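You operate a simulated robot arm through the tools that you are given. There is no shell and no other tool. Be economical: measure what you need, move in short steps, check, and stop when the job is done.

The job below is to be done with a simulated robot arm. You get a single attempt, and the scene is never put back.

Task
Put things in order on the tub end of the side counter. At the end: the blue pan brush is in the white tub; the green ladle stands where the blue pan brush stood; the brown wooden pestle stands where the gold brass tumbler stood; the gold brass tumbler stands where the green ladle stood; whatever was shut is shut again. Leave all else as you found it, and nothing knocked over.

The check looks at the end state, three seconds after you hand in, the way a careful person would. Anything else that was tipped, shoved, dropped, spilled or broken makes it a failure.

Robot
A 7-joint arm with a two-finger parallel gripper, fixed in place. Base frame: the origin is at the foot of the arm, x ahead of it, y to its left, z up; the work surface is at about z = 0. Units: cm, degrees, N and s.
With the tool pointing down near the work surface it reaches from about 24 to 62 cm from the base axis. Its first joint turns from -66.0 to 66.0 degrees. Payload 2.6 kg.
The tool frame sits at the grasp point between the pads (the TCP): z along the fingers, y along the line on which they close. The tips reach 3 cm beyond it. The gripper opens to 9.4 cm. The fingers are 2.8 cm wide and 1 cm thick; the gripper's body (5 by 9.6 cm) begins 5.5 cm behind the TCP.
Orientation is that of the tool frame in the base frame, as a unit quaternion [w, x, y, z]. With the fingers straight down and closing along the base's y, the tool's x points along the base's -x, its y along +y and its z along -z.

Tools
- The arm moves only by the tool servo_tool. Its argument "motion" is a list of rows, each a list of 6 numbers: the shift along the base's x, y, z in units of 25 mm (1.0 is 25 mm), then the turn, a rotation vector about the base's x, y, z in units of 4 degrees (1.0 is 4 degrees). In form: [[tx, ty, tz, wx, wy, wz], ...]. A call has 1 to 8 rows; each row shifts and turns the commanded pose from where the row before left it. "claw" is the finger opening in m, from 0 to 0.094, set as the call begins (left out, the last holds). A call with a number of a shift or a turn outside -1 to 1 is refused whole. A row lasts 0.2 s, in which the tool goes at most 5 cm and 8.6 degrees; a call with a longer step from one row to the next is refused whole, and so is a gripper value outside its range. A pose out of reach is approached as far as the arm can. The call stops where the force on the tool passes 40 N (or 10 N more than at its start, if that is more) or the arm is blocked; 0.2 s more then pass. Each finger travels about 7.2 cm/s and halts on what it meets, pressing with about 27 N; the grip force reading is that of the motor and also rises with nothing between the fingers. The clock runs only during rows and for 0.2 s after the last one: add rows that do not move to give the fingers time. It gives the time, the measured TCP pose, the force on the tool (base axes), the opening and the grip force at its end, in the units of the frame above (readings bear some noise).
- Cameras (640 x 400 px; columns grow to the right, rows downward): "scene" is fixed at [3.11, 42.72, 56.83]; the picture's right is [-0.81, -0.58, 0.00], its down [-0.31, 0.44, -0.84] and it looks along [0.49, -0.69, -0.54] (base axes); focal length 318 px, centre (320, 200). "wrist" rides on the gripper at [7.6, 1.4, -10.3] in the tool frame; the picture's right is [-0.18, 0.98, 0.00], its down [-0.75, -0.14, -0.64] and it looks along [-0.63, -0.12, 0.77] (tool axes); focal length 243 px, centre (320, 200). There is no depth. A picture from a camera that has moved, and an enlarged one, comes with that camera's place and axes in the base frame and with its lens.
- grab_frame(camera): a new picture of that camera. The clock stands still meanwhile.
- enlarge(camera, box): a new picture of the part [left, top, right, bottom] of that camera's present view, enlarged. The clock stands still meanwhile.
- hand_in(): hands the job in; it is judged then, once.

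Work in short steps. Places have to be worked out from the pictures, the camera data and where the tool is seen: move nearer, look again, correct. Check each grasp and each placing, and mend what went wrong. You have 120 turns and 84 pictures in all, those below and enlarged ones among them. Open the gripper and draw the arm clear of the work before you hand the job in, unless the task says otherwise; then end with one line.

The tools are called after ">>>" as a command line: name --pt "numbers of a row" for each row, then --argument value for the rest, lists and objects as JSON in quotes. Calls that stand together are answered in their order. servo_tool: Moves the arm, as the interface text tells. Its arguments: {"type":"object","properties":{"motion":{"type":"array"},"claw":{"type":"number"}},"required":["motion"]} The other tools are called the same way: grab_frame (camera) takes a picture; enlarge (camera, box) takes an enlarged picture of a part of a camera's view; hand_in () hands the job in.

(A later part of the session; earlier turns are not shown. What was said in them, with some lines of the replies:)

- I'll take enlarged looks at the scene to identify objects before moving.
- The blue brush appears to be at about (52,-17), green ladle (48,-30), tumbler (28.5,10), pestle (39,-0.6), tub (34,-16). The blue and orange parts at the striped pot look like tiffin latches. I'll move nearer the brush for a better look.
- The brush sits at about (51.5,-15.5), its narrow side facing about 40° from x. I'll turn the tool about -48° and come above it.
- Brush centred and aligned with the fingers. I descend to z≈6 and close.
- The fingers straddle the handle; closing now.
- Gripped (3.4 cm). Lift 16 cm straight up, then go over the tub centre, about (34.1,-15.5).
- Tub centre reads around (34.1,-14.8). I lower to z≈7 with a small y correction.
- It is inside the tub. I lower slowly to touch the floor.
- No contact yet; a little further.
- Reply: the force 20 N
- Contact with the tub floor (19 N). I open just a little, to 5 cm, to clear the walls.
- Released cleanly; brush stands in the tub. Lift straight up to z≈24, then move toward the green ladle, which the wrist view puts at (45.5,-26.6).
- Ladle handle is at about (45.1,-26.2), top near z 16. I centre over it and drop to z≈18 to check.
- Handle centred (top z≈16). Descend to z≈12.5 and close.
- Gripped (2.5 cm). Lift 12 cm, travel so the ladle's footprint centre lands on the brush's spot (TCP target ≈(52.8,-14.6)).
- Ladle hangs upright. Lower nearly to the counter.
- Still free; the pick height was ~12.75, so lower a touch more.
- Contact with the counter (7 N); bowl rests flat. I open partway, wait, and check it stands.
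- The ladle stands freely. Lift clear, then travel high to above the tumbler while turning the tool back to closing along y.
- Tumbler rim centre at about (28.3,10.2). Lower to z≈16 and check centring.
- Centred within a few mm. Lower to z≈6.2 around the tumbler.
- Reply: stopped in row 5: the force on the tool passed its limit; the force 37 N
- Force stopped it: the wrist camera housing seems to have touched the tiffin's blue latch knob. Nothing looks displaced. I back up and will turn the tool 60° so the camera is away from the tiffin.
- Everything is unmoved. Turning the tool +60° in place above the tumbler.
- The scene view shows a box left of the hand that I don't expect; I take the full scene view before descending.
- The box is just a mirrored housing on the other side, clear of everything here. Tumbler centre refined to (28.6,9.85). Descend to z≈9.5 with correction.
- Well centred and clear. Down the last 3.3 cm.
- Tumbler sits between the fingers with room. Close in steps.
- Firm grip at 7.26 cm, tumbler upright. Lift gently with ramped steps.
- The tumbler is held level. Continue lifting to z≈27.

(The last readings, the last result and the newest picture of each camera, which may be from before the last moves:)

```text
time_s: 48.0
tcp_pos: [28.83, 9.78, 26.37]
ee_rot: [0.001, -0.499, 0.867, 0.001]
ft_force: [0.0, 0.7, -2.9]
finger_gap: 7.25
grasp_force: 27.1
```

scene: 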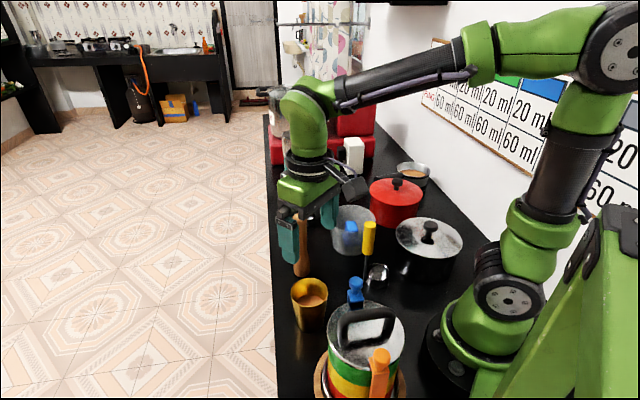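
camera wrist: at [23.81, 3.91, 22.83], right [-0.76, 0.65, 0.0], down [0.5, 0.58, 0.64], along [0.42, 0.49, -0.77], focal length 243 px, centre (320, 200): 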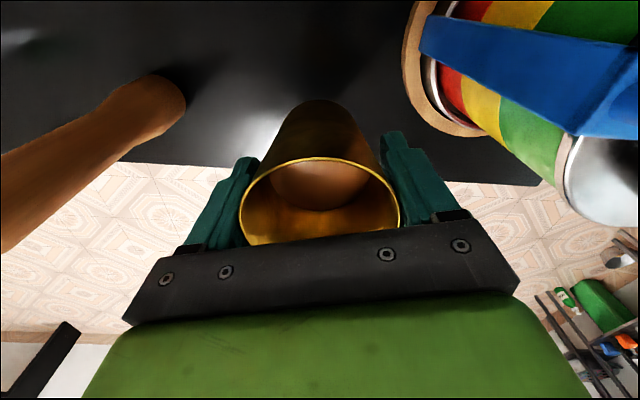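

Now the level traverse toward the ladle's old spot (43.9,-27), in three ramped stages, slowly turning the tool back.

>>> servo_tool --pt "0.108 -0.263 0 0 0 -0.3" --pt "0.216 -0.525 0 0 0 -0.5" --pt "0.324 -0.788 0 0 0 -0.6" --pt "0.36 -0.875 0 0 0 -0.6" --pt "0.36 -0.875 0 0 0 -0.6" --pt "0.324 -0.788 0 0 0 -0.6" --pt "0.216 -0.525 0 0 0 -0.5" --pt "0.108 -0.263 0 0 0 -0.3"

>>> servo_tool --pt "0.108 -0.263 0 0 0 -0.3" --pt "0.216 -0.525 0 0 0 -0.5" --pt "0.324 -0.788 0 0 0 -0.6" --pt "0.36 -0.875 0 0 0 -0.6" --pt "0.36 -0.875 0 0 0 -0.6" --pt "0.324 -0.788 0 0 0 -0.6" --pt "0.216 -0.525 0 0 0 -0.5" --pt "0.108 -0.263 0 0 0 -0.3"

>>> grab_frame --camera "scene"

>>> grab_frame --camera "wrist"

```text
time_s: 49.8
tcp_pos: [33.79, -2.55, 26.45]
ee_rot: [0.001, -0.373, 0.928, 0.001]
ft_force: [0.1, -0.3, -2.7]
finger_gap: 7.23
grasp_force: 27.3
```

```text
time_s: 51.6
tcp_pos: [38.87, -14.72, 26.31]
ee_rot: [0.001, -0.241, 0.971, 0.002]
ft_force: [-0.2, -0.1, -1.5]
finger_gap: 7.23
grasp_force: 26.7
```

```text
43 pictures are left
```

scene: 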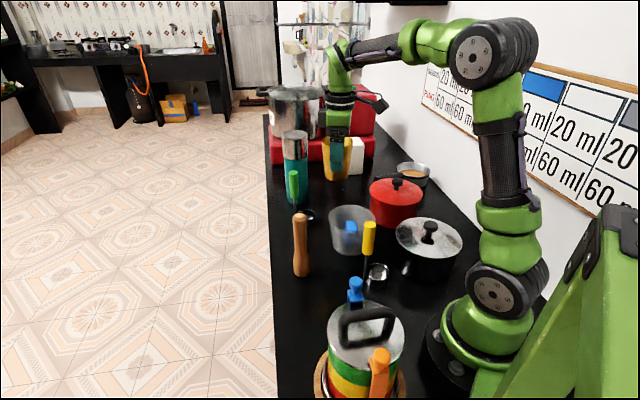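

```text
42 pictures are left
camera wrist: at [31.55, -17.03, 36.57], right [-0.3, 0.96, 0.0], down [0.73, 0.22, 0.64], along [0.61, 0.19, -0.77], focal length 243 px, centre (320, 200)
```

wrist: 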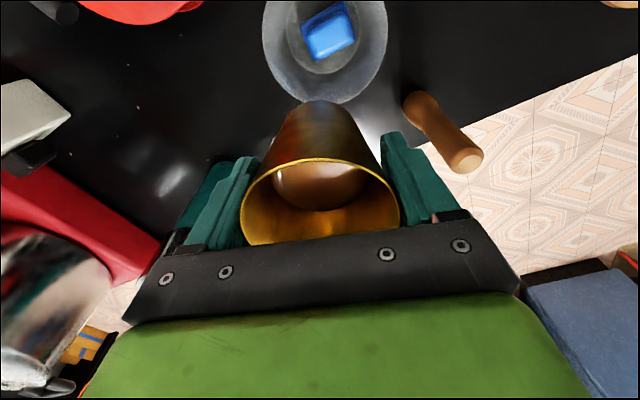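

Held level. Third stage to the ladle's old spot; I turn back to 60° so the hand's rear box stays away from the bottle.

>>> servo_tool --pt "0.108 -0.263 0 0 0 0.6" --pt "0.216 -0.525 0 0 0 0.9" --pt "0.324 -0.788 0 0 0 1" --pt "0.36 -0.875 0 0 0 1" --pt "0.36 -0.875 0 0 0 1" --pt "0.324 -0.788 0 0 0 1" --pt "0.216 -0.525 0 0 0 0.9" --pt "0.108 -0.263 0 0 0 0.6"

>>> grab_frame --camera "scene"

>>> grab_frame --camera "wrist"

```text
time_s: 53.4
tcp_pos: [43.89, -27.01, 26.39]
ee_rot: [0.001, -0.469, 0.883, 0.001]
ft_force: [0.1, -0.1, -2.2]
finger_gap: 7.25
grasp_force: 26.9
```

```text
41 pictures are left
```

scene: 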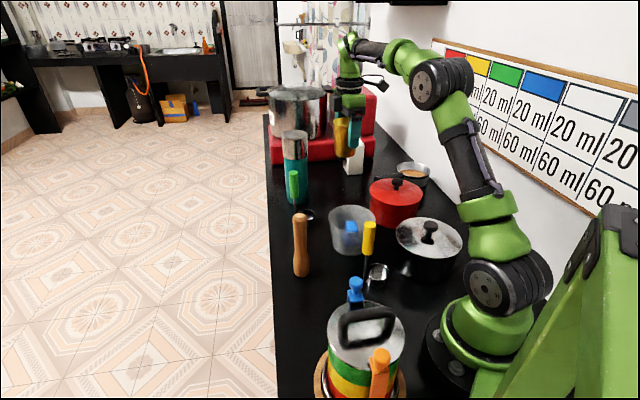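

```text
40 pictures are left
camera wrist: at [38.59, -32.51, 36.6], right [-0.71, 0.7, 0.0], down [0.54, 0.54, 0.64], along [0.45, 0.46, -0.77], focal length 243 px, centre (320, 200)
```

wrist: 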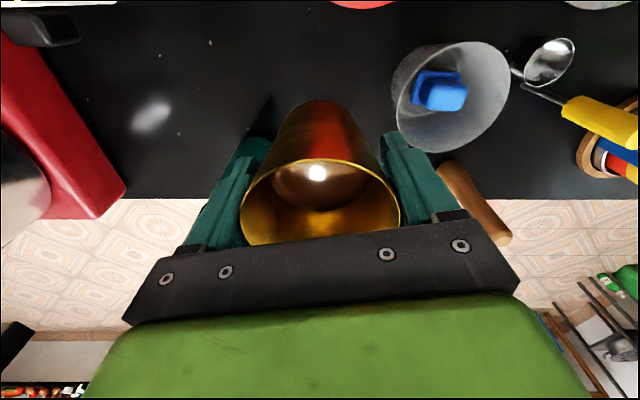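

Above the target spot. Lower gently in ramped stages.

>>> servo_tool --pt "0 0 -0.15 0 0 0" --pt "0 0 -0.35 0 0 0" --pt "0 0 -0.5 0 0 0" --pt "0 0 -0.5 0 0 0" --pt "0 0 -0.5 0 0 0" --pt "0 0 -0.5 0 0 0" --pt "0 0 -0.35 0 0 0" --pt "0 0 -0.15 0 0 0"

>>> servo_tool --pt "0 0 -0.15 0 0 0" --pt "0 0 -0.35 0 0 0" --pt "0 0 -0.5 0 0 0" --pt "0 0 -0.5 0 0 0" --pt "0 0 -0.5 0 0 0" --pt "0 0 -0.5 0 0 0" --pt "0 0 -0.35 0 0 0" --pt "0 0 -0.15 0 0 0"

>>> grab_frame --camera "wrist"

>>> enlarge --camera "scene" --box '[260, 100, 440, 240]'

```text
time_s: 55.2
tcp_pos: [44.01, -26.98, 18.84]
ee_rot: [0.001, -0.468, 0.884, 0.0]
ft_force: [0.2, 0.2, -1.8]
finger_gap: 7.25
grasp_force: 26.9
```

```text
time_s: 57.0
tcp_pos: [43.95, -27.01, 11.25]
ee_rot: [0.001, -0.468, 0.884, 0.001]
ft_force: [-0.8, -0.4, -2.6]
finger_gap: 7.23
grasp_force: 27.2
```

```text
39 pictures are left
camera wrist: at [38.54, -32.52, 21.52], right [-0.71, 0.71, 0.0], down [0.54, 0.54, 0.64], along [0.45, 0.46, -0.77], focal length 243 px, centre (320, 200)
```

wrist: 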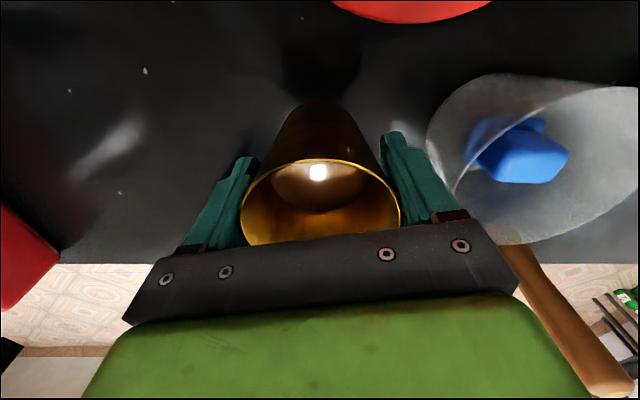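

```text
2.86 times, centred on (350, 170) of scene
camera zoom: at [3.11, 42.72, 56.83], right [-0.81, -0.58, 0.0], down [-0.31, 0.44, -0.84], along [0.49, -0.69, -0.54], focal length 910 px, centre (234, 286)
```

zoom: 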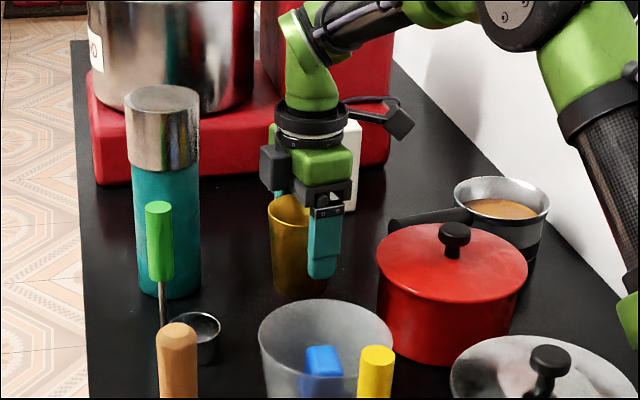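

Clear all round. Lower to just above the counter.

>>> servo_tool --pt "0 0 -0.15 0 0 0" --pt "0 0 -0.35 0 0 0" --pt "0 0 -0.45 0 0 0" --pt "0 0 -0.45 0 0 0" --pt "0 0 -0.3 0 0 0" --pt "0 0 -0.12 0 0 0" --pt "0 0 -0.05 0 0 0"

>>> servo_tool --pt "0 0 -0.04 0 0 0" --pt "0 0 -0.04 0 0 0"

```text
time_s: 58.6
tcp_pos: [43.86, -27.14, 6.82]
ee_rot: [0.0, -0.467, 0.884, 0.001]
ft_force: [0.5, 0.0, -3.0]
finger_gap: 7.2
grasp_force: 27.0
```

```text
time_s: 59.2
tcp_pos: [43.87, -27.08, 6.47]
ee_rot: [0.001, -0.468, 0.884, 0.001]
ft_force: [0.9, -0.2, -2.3]
finger_gap: 7.24
grasp_force: 26.7
```

>>> servo_tool --pt "0 0 -0.04 0 0 0" --pt "0 0 -0.04 0 0 0"

```text
time_s: 59.8
tcp_pos: [43.95, -26.95, 6.27]
ee_rot: [0.001, -0.468, 0.884, 0.0]
ft_force: [-3.1, 1.9, 6.0]
finger_gap: 7.23
grasp_force: 26.7
```

Touchdown (6 N). Release slowly by opening in steps.

>>> servo_tool --pt "0 0 0 0 0 0" --pt "0 0 0 0 0 0" --claw 0.078

>>> servo_tool --pt "0 0 0 0 0 0" --pt "0 0 0 0 0 0" --claw 0.094

>>> grab_frame --camera "wrist"

```text
time_s: 60.4
tcp_pos: [43.97, -27.12, 6.27]
ee_rot: [0.0, -0.468, 0.884, 0.001]
ft_force: [-0.1, -0.1, 0.6]
finger_gap: 7.8
grasp_force: 0.0
```

```text
time_s: 61.0
tcp_pos: [43.87, -27.05, 6.42]
ee_rot: [0.0, -0.468, 0.884, 0.002]
ft_force: [0.1, -0.3, -0.3]
finger_gap: 9.42
grasp_force: 0.0
```

```text
37 pictures are left
camera wrist: at [38.55, -32.53, 16.47], right [-0.71, 0.7, 0.0], down [0.54, 0.54, 0.64], along [0.45, 0.46, -0.77], focal length 243 px, centre (320, 200)
```

wrist: 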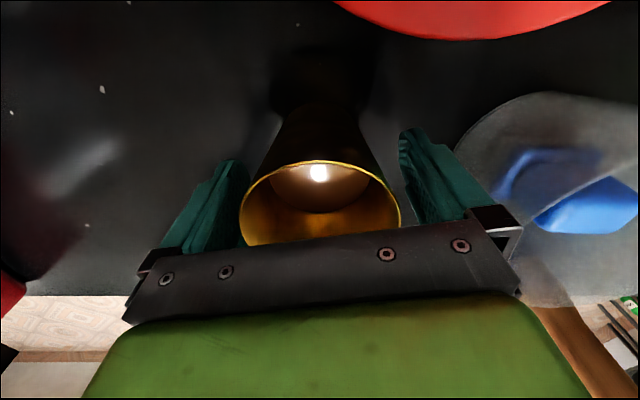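

Tumbler stands. Lift straight up and travel to above the pestle (~(38.4,0.3)).

>>> servo_tool --pt "0 0 0.5 0 0 0" --pt "0 0 0.9 0 0 0" --pt "0 0 0.9 0 0 0" --pt "0 0 0.9 0 0 0" --pt "0 0 0.9 0 0 0" --pt "0 0 0.9 0 0 0" --pt "0 0 0.9 0 0 0" --pt "0 0 0.9 0 0 0"

>>> servo_tool --pt "-0.17 0.85 0.2 0 0 0" --pt "-0.17 0.85 0.1 0 0 0" --pt "-0.17 0.85 0 0 0 0" --pt "-0.17 0.85 0 0 0 0" --pt "-0.17 0.85 0 0 0 0" --pt "-0.17 0.85 0 0 0 0"

>>> servo_tool --pt "-0.17 0.85 0 0 0 0" --pt "-0.17 0.85 0 0 0 0" --pt "-0.17 0.85 0 0 0 0" --pt "-0.17 0.85 0 0 0 0" --pt "-0.17 0.85 0 0 0 0" --pt "-0.17 0.85 0 0 0 0" --pt "-0.17 0.7 0 0 0 0"

>>> grab_frame --camera "wrist"

>>> grab_frame --camera "scene"

```text
time_s: 62.8
tcp_pos: [43.96, -26.93, 23.4]
ee_rot: [0.0, -0.468, 0.884, 0.001]
ft_force: [0.1, -0.7, 0.3]
finger_gap: 9.41
grasp_force: 0.1
```

```text
time_s: 64.2
tcp_pos: [41.43, -14.21, 24.03]
ee_rot: [0.001, -0.468, 0.884, 0.0]
ft_force: [-0.4, 0.4, -0.3]
finger_gap: 9.38
grasp_force: 0.1
```

```text
time_s: 65.8
tcp_pos: [38.52, 0.2, 23.99]
ee_rot: [0.0, -0.468, 0.884, 0.001]
ft_force: [0.4, 0.9, 0.1]
finger_gap: 9.4
grasp_force: 0.0
```

```text
36 pictures are left
camera wrist: at [33.04, -5.31, 34.24], right [-0.71, 0.7, 0.0], down [0.54, 0.54, 0.64], along [0.45, 0.46, -0.77], focal length 243 px, centre (320, 200)
```

wrist: 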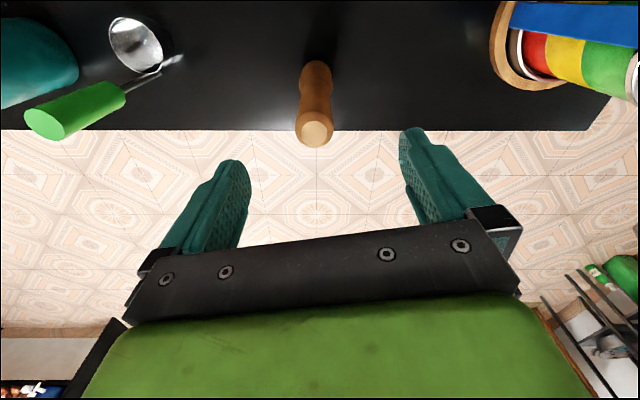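

```text
35 pictures are left
```

scene: 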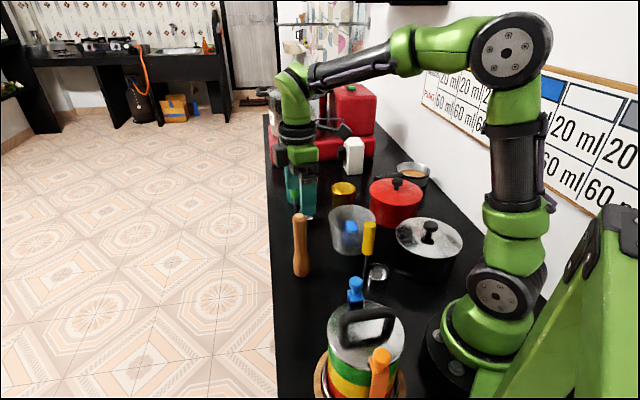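

Pestle axis at about (38.6,0.0), top ≈17. Descend to z≈13 with a small correction.

>>> servo_tool --pt "0.06 -0.08 -0.5 0 0 0" --pt "0 0 -0.6 0 0 0" --pt "0 0 -0.6 0 0 0" --pt "0 0 -0.6 0 0 0" --pt "0 0 -0.6 0 0 0" --pt "0 0 -0.6 0 0 0" --pt "0 0 -0.6 0 0 0" --pt "0 0 -0.3 0 0 0"

>>> grab_frame --camera "wrist"

>>> enlarge --camera "scene" --box '[260, 160, 400, 300]'

```text
time_s: 67.6
tcp_pos: [38.67, -0.06, 13.09]
ee_rot: [0.001, -0.468, 0.884, 0.001]
ft_force: [-1.1, 0.9, 0.6]
finger_gap: 9.42
grasp_force: 0.1
```

```text
34 pictures are left
camera wrist: at [33.24, -5.53, 23.23], right [-0.71, 0.7, 0.0], down [0.54, 0.54, 0.64], along [0.45, 0.46, -0.77], focal length 243 px, centre (320, 200)
```

wrist: 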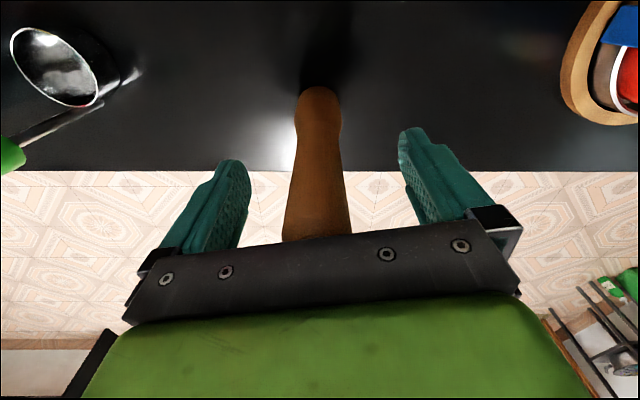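

```text
2.86 times, centred on (330, 230) of scene
camera zoom: at [3.11, 42.72, 56.83], right [-0.81, -0.58, 0.0], down [-0.31, 0.44, -0.84], along [0.49, -0.69, -0.54], focal length 910 px, centre (291, 114)
```

zoom: 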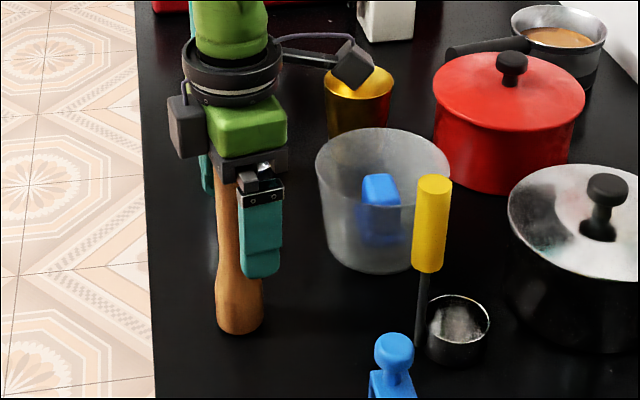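

Pestle handle is between the fingers; close.

>>> servo_tool --pt "0 0 0 0 0 0" --pt "0 0 0 0 0 0" --pt "0 0 0 0 0 0" --claw 0.04

>>> servo_tool --pt "0 0 0 0 0 0" --pt "0 0 0 0 0 0" --pt "0 0 0 0 0 0" --claw 0.0

>>> grab_frame --camera "wrist"

```text
time_s: 68.4
tcp_pos: [38.72, -0.04, 13.04]
ee_rot: [0.0, -0.468, 0.884, 0.002]
ft_force: [0.1, -0.5, 0.1]
finger_gap: 4.0
grasp_force: 0.1
```

```text
time_s: 69.2
tcp_pos: [38.55, -0.14, 12.98]
ee_rot: [-0.001, -0.467, 0.884, 0.002]
ft_force: [0.7, 0.1, 0.5]
finger_gap: 3.01
grasp_force: 26.8
```

```text
32 pictures are left
camera wrist: at [33.25, -5.54, 23.24], right [-0.71, 0.7, 0.0], down [0.54, 0.54, 0.64], along [0.45, 0.46, -0.77], focal length 243 px, centre (320, 200)
```

wrist: 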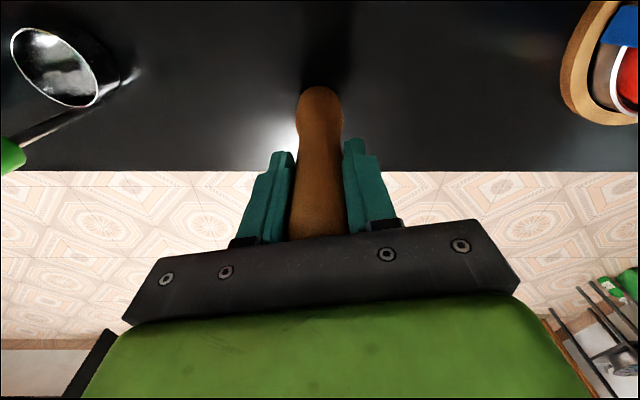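

Gripped upright (3.0 cm). Lift 5 cm and move to the tumbler's old spot (28.75,9.8).

>>> servo_tool --pt "0 0 0.3 0 0 0" --pt "0 0 0.6 0 0 0" --pt "0 0 0.6 0 0 0" --pt "0 0 0.5 0 0 0"

>>> servo_tool --pt "-0.3 0.3 0 0 0 0" --pt "-0.55 0.55 0 0 0 0" --pt "-0.6 0.6 0 0 0 0" --pt "-0.6 0.6 0 0 0 0" --pt "-0.6 0.6 0 0 0 0" --pt "-0.6 0.6 0 0 0 0" --pt "-0.45 0.45 0 0 0 0" --pt "-0.25 0.25 0 0 0 0"

>>> grab_frame --camera "wrist"

>>> enlarge --camera "scene" --box '[260, 200, 420, 360]'

```text
time_s: 70.2
tcp_pos: [38.61, -0.13, 17.94]
ee_rot: [0.0, -0.468, 0.884, 0.001]
ft_force: [-0.6, 0.0, -2.0]
finger_gap: 3.01
grasp_force: 27.1
```

```text
time_s: 72.0
tcp_pos: [28.76, 9.87, 17.98]
ee_rot: [0.001, -0.468, 0.884, 0.001]
ft_force: [0.0, -0.4, -0.6]
finger_gap: 3.0
grasp_force: 27.1
```

```text
31 pictures are left
camera wrist: at [23.36, 4.35, 28.15], right [-0.71, 0.7, 0.0], down [0.54, 0.54, 0.64], along [0.45, 0.46, -0.77], focal length 243 px, centre (320, 200)
```

wrist: 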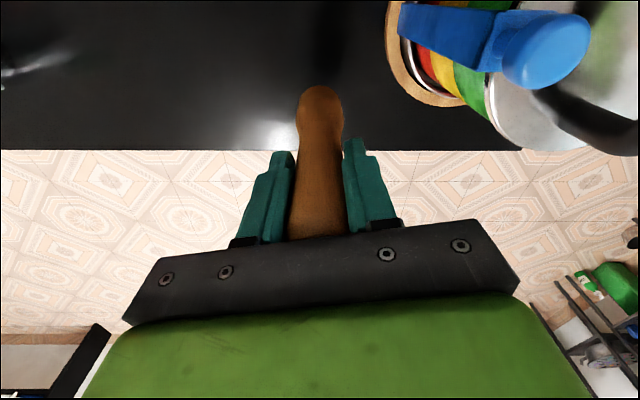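

```text
2.50 times, centred on (340, 280) of scene
camera zoom: at [3.11, 42.72, 56.83], right [-0.81, -0.58, 0.0], down [-0.31, 0.44, -0.84], along [0.49, -0.69, -0.54], focal length 796 px, centre (270, 0)
```

zoom: 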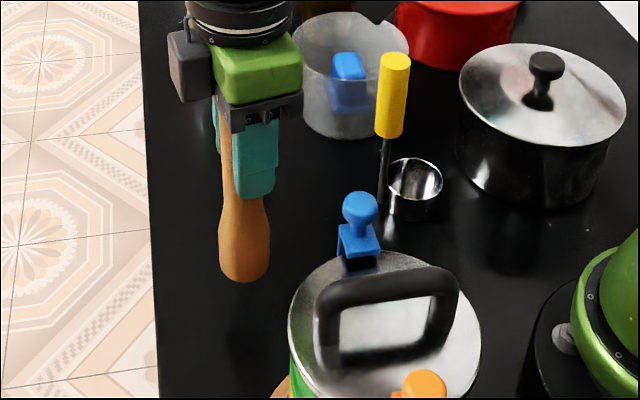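

Over the spot. Lower 4.8 cm, then creep to contact.

>>> servo_tool --pt "0 0 -0.3 0 0 0" --pt "0 0 -0.5 0 0 0" --pt "0 0 -0.5 0 0 0" --pt "0 0 -0.35 0 0 0" --pt "0 0 -0.15 0 0 0" --pt "0 0 -0.05 0 0 0"

>>> servo_tool --pt "0 0 -0.04 0 0 0" --pt "0 0 -0.04 0 0 0"

```text
time_s: 73.4
tcp_pos: [28.81, 9.9, 13.41]
ee_rot: [0.0, -0.468, 0.884, 0.002]
ft_force: [0.3, -0.4, -2.6]
finger_gap: 2.99
grasp_force: 27.1
```

```text
time_s: 74.0
tcp_pos: [28.9, 9.82, 13.17]
ee_rot: [0.0, -0.468, 0.884, 0.001]
ft_force: [0.0, 0.5, -1.4]
finger_gap: 2.98
grasp_force: 27.5
```

>>> servo_tool --pt "0 0 -0.04 0 0 0" --pt "0 0 -0.04 0 0 0"

```text
time_s: 74.6
tcp_pos: [28.77, 9.79, 13.03]
ee_rot: [0.0, -0.468, 0.884, 0.001]
ft_force: [-3.7, -1.3, 10.3]
finger_gap: 2.98
grasp_force: 27.1
```

Contact (10 N). Ease open in steps and check it stands.

>>> servo_tool --pt "0 0 0.02 0 0 0" --pt "0 0 0 0 0 0" --claw 0.036

>>> servo_tool --pt "0 0 0 0 0 0" --pt "0 0 0 0 0 0" --pt "0 0 0 0 0 0" --claw 0.08

>>> grab_frame --camera "wrist"

```text
time_s: 75.2
tcp_pos: [28.71, 9.81, 13.09]
ee_rot: [0.001, -0.468, 0.883, 0.001]
ft_force: [-0.5, -0.6, -1.4]
finger_gap: 3.6
grasp_force: 0.0
```

```text
time_s: 76.0
tcp_pos: [28.77, 9.76, 12.98]
ee_rot: [0.0, -0.468, 0.884, 0.001]
ft_force: [-0.4, -0.4, -0.1]
finger_gap: 7.99
grasp_force: 0.0
```

```text
29 pictures are left
camera wrist: at [23.38, 4.31, 23.23], right [-0.71, 0.7, 0.0], down [0.54, 0.54, 0.64], along [0.45, 0.46, -0.77], focal length 243 px, centre (320, 200)
```

wrist: 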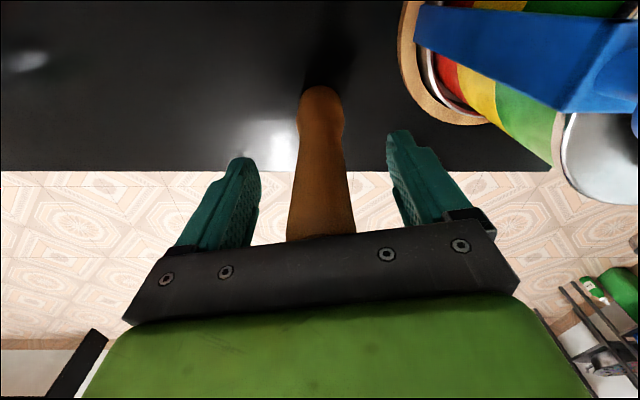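

Pestle stands. Lift clear straight up, retreat to a neutral pose, and inspect everything.

>>> servo_tool --pt "0 0 0.4 0 0 0" --pt "0 0 0.8 0 0 0" --pt "0 0 0.8 0 0 0" --pt "0 0 0.9 0 0 0" --pt "0 0 0.9 0 0 0" --pt "0 0 0.9 0 0 0" --pt "0 0 0.9 0 0 0" --pt "0 0 0.9 0 0 0"

>>> servo_tool --pt "0.3 -0.9 0.2 0 0 -1" --pt "0.3 -0.9 0.2 0 0 -1" --pt "0.3 -0.9 0.2 0 0 -1" --pt "0.3 -0.9 0.2 0 0 -1" --pt "0.3 -0.9 0.2 0 0 -1" --pt "0.3 -0.9 0 0 0 -1" --pt "0.3 -0.9 0 0 0 -1" --pt "0.3 -0.9 0 0 0 -1"

>>> grab_frame --camera "scene"

>>> enlarge --camera "scene" --box '[260, 120, 440, 260]'

>>> enlarge --camera "scene" --box '[260, 240, 480, 400]'

>>> grab_frame --camera "wrist"

```text
time_s: 77.8
tcp_pos: [28.67, 9.76, 29.41]
ee_rot: [0.001, -0.468, 0.884, 0.001]
ft_force: [0.8, -0.6, 0.0]
finger_gap: 8.0
grasp_force: 0.2
```

```text
time_s: 79.6
tcp_pos: [34.72, -8.35, 31.79]
ee_rot: [0.001, -0.205, 0.979, 0.0]
ft_force: [-0.7, 0.2, -0.6]
finger_gap: 8.0
grasp_force: 0.1
```

```text
28 pictures are left
```

scene: 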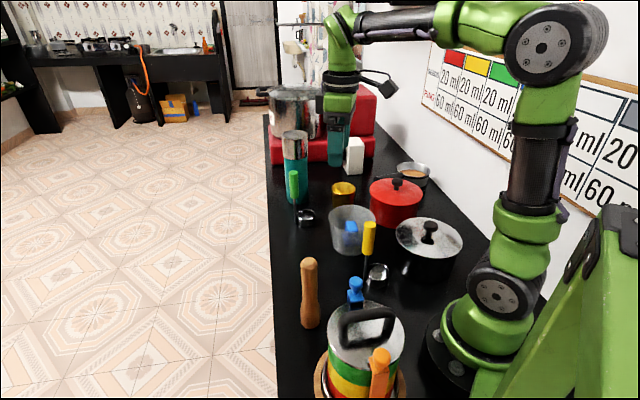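

```text
2.86 times, centred on (350, 190) of scene
camera zoom: at [3.11, 42.72, 56.83], right [-0.81, -0.58, 0.0], down [-0.31, 0.44, -0.84], along [0.49, -0.69, -0.54], focal length 910 px, centre (234, 229)
```

zoom: 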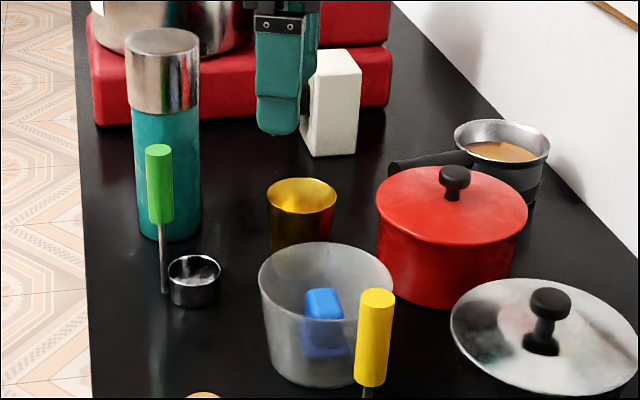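

```text
2.50 times, centred on (370, 320) of scene
camera zoom: at [3.11, 42.72, 56.83], right [-0.81, -0.58, 0.0], down [-0.31, 0.44, -0.84], along [0.49, -0.69, -0.54], focal length 796 px, centre (195, -100)
```

zoom: 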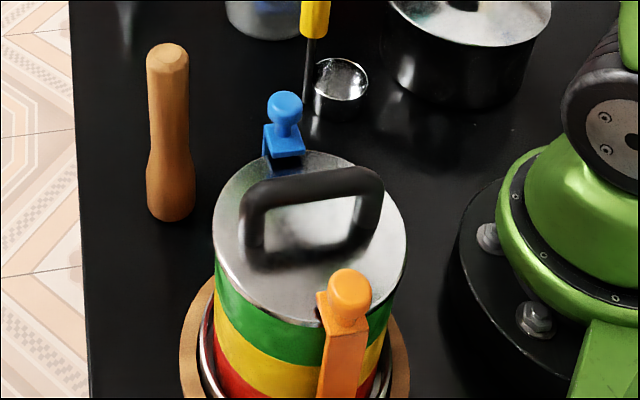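

```text
25 pictures are left
camera wrist: at [27.19, -10.02, 42.01], right [-0.23, 0.97, 0.0], down [0.75, 0.17, 0.64], along [0.63, 0.15, -0.77], focal length 243 px, centre (320, 200)
```

wrist: 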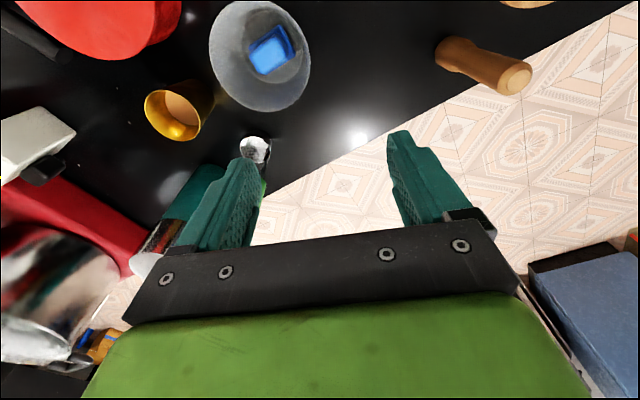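

Everything is standing where it should: brush in the tub, ladle, tumbler and pestle on their spots, and all else unchanged in the pictures. The gripper is open and the arm clear, so I hand in.

>>> hand_in

```text
The job is handed in.
```

I've handed the job in. The blue pan brush is in the white tub, and the ladle, pestle and tumbler each stand upright on their new spots. I opened nothing, so there was nothing to shut again. On the way to the tumbler the hand pressed briefly on something, probably the blue latch on the striped tiffin, and pictures taken afterwards show nothing moved.
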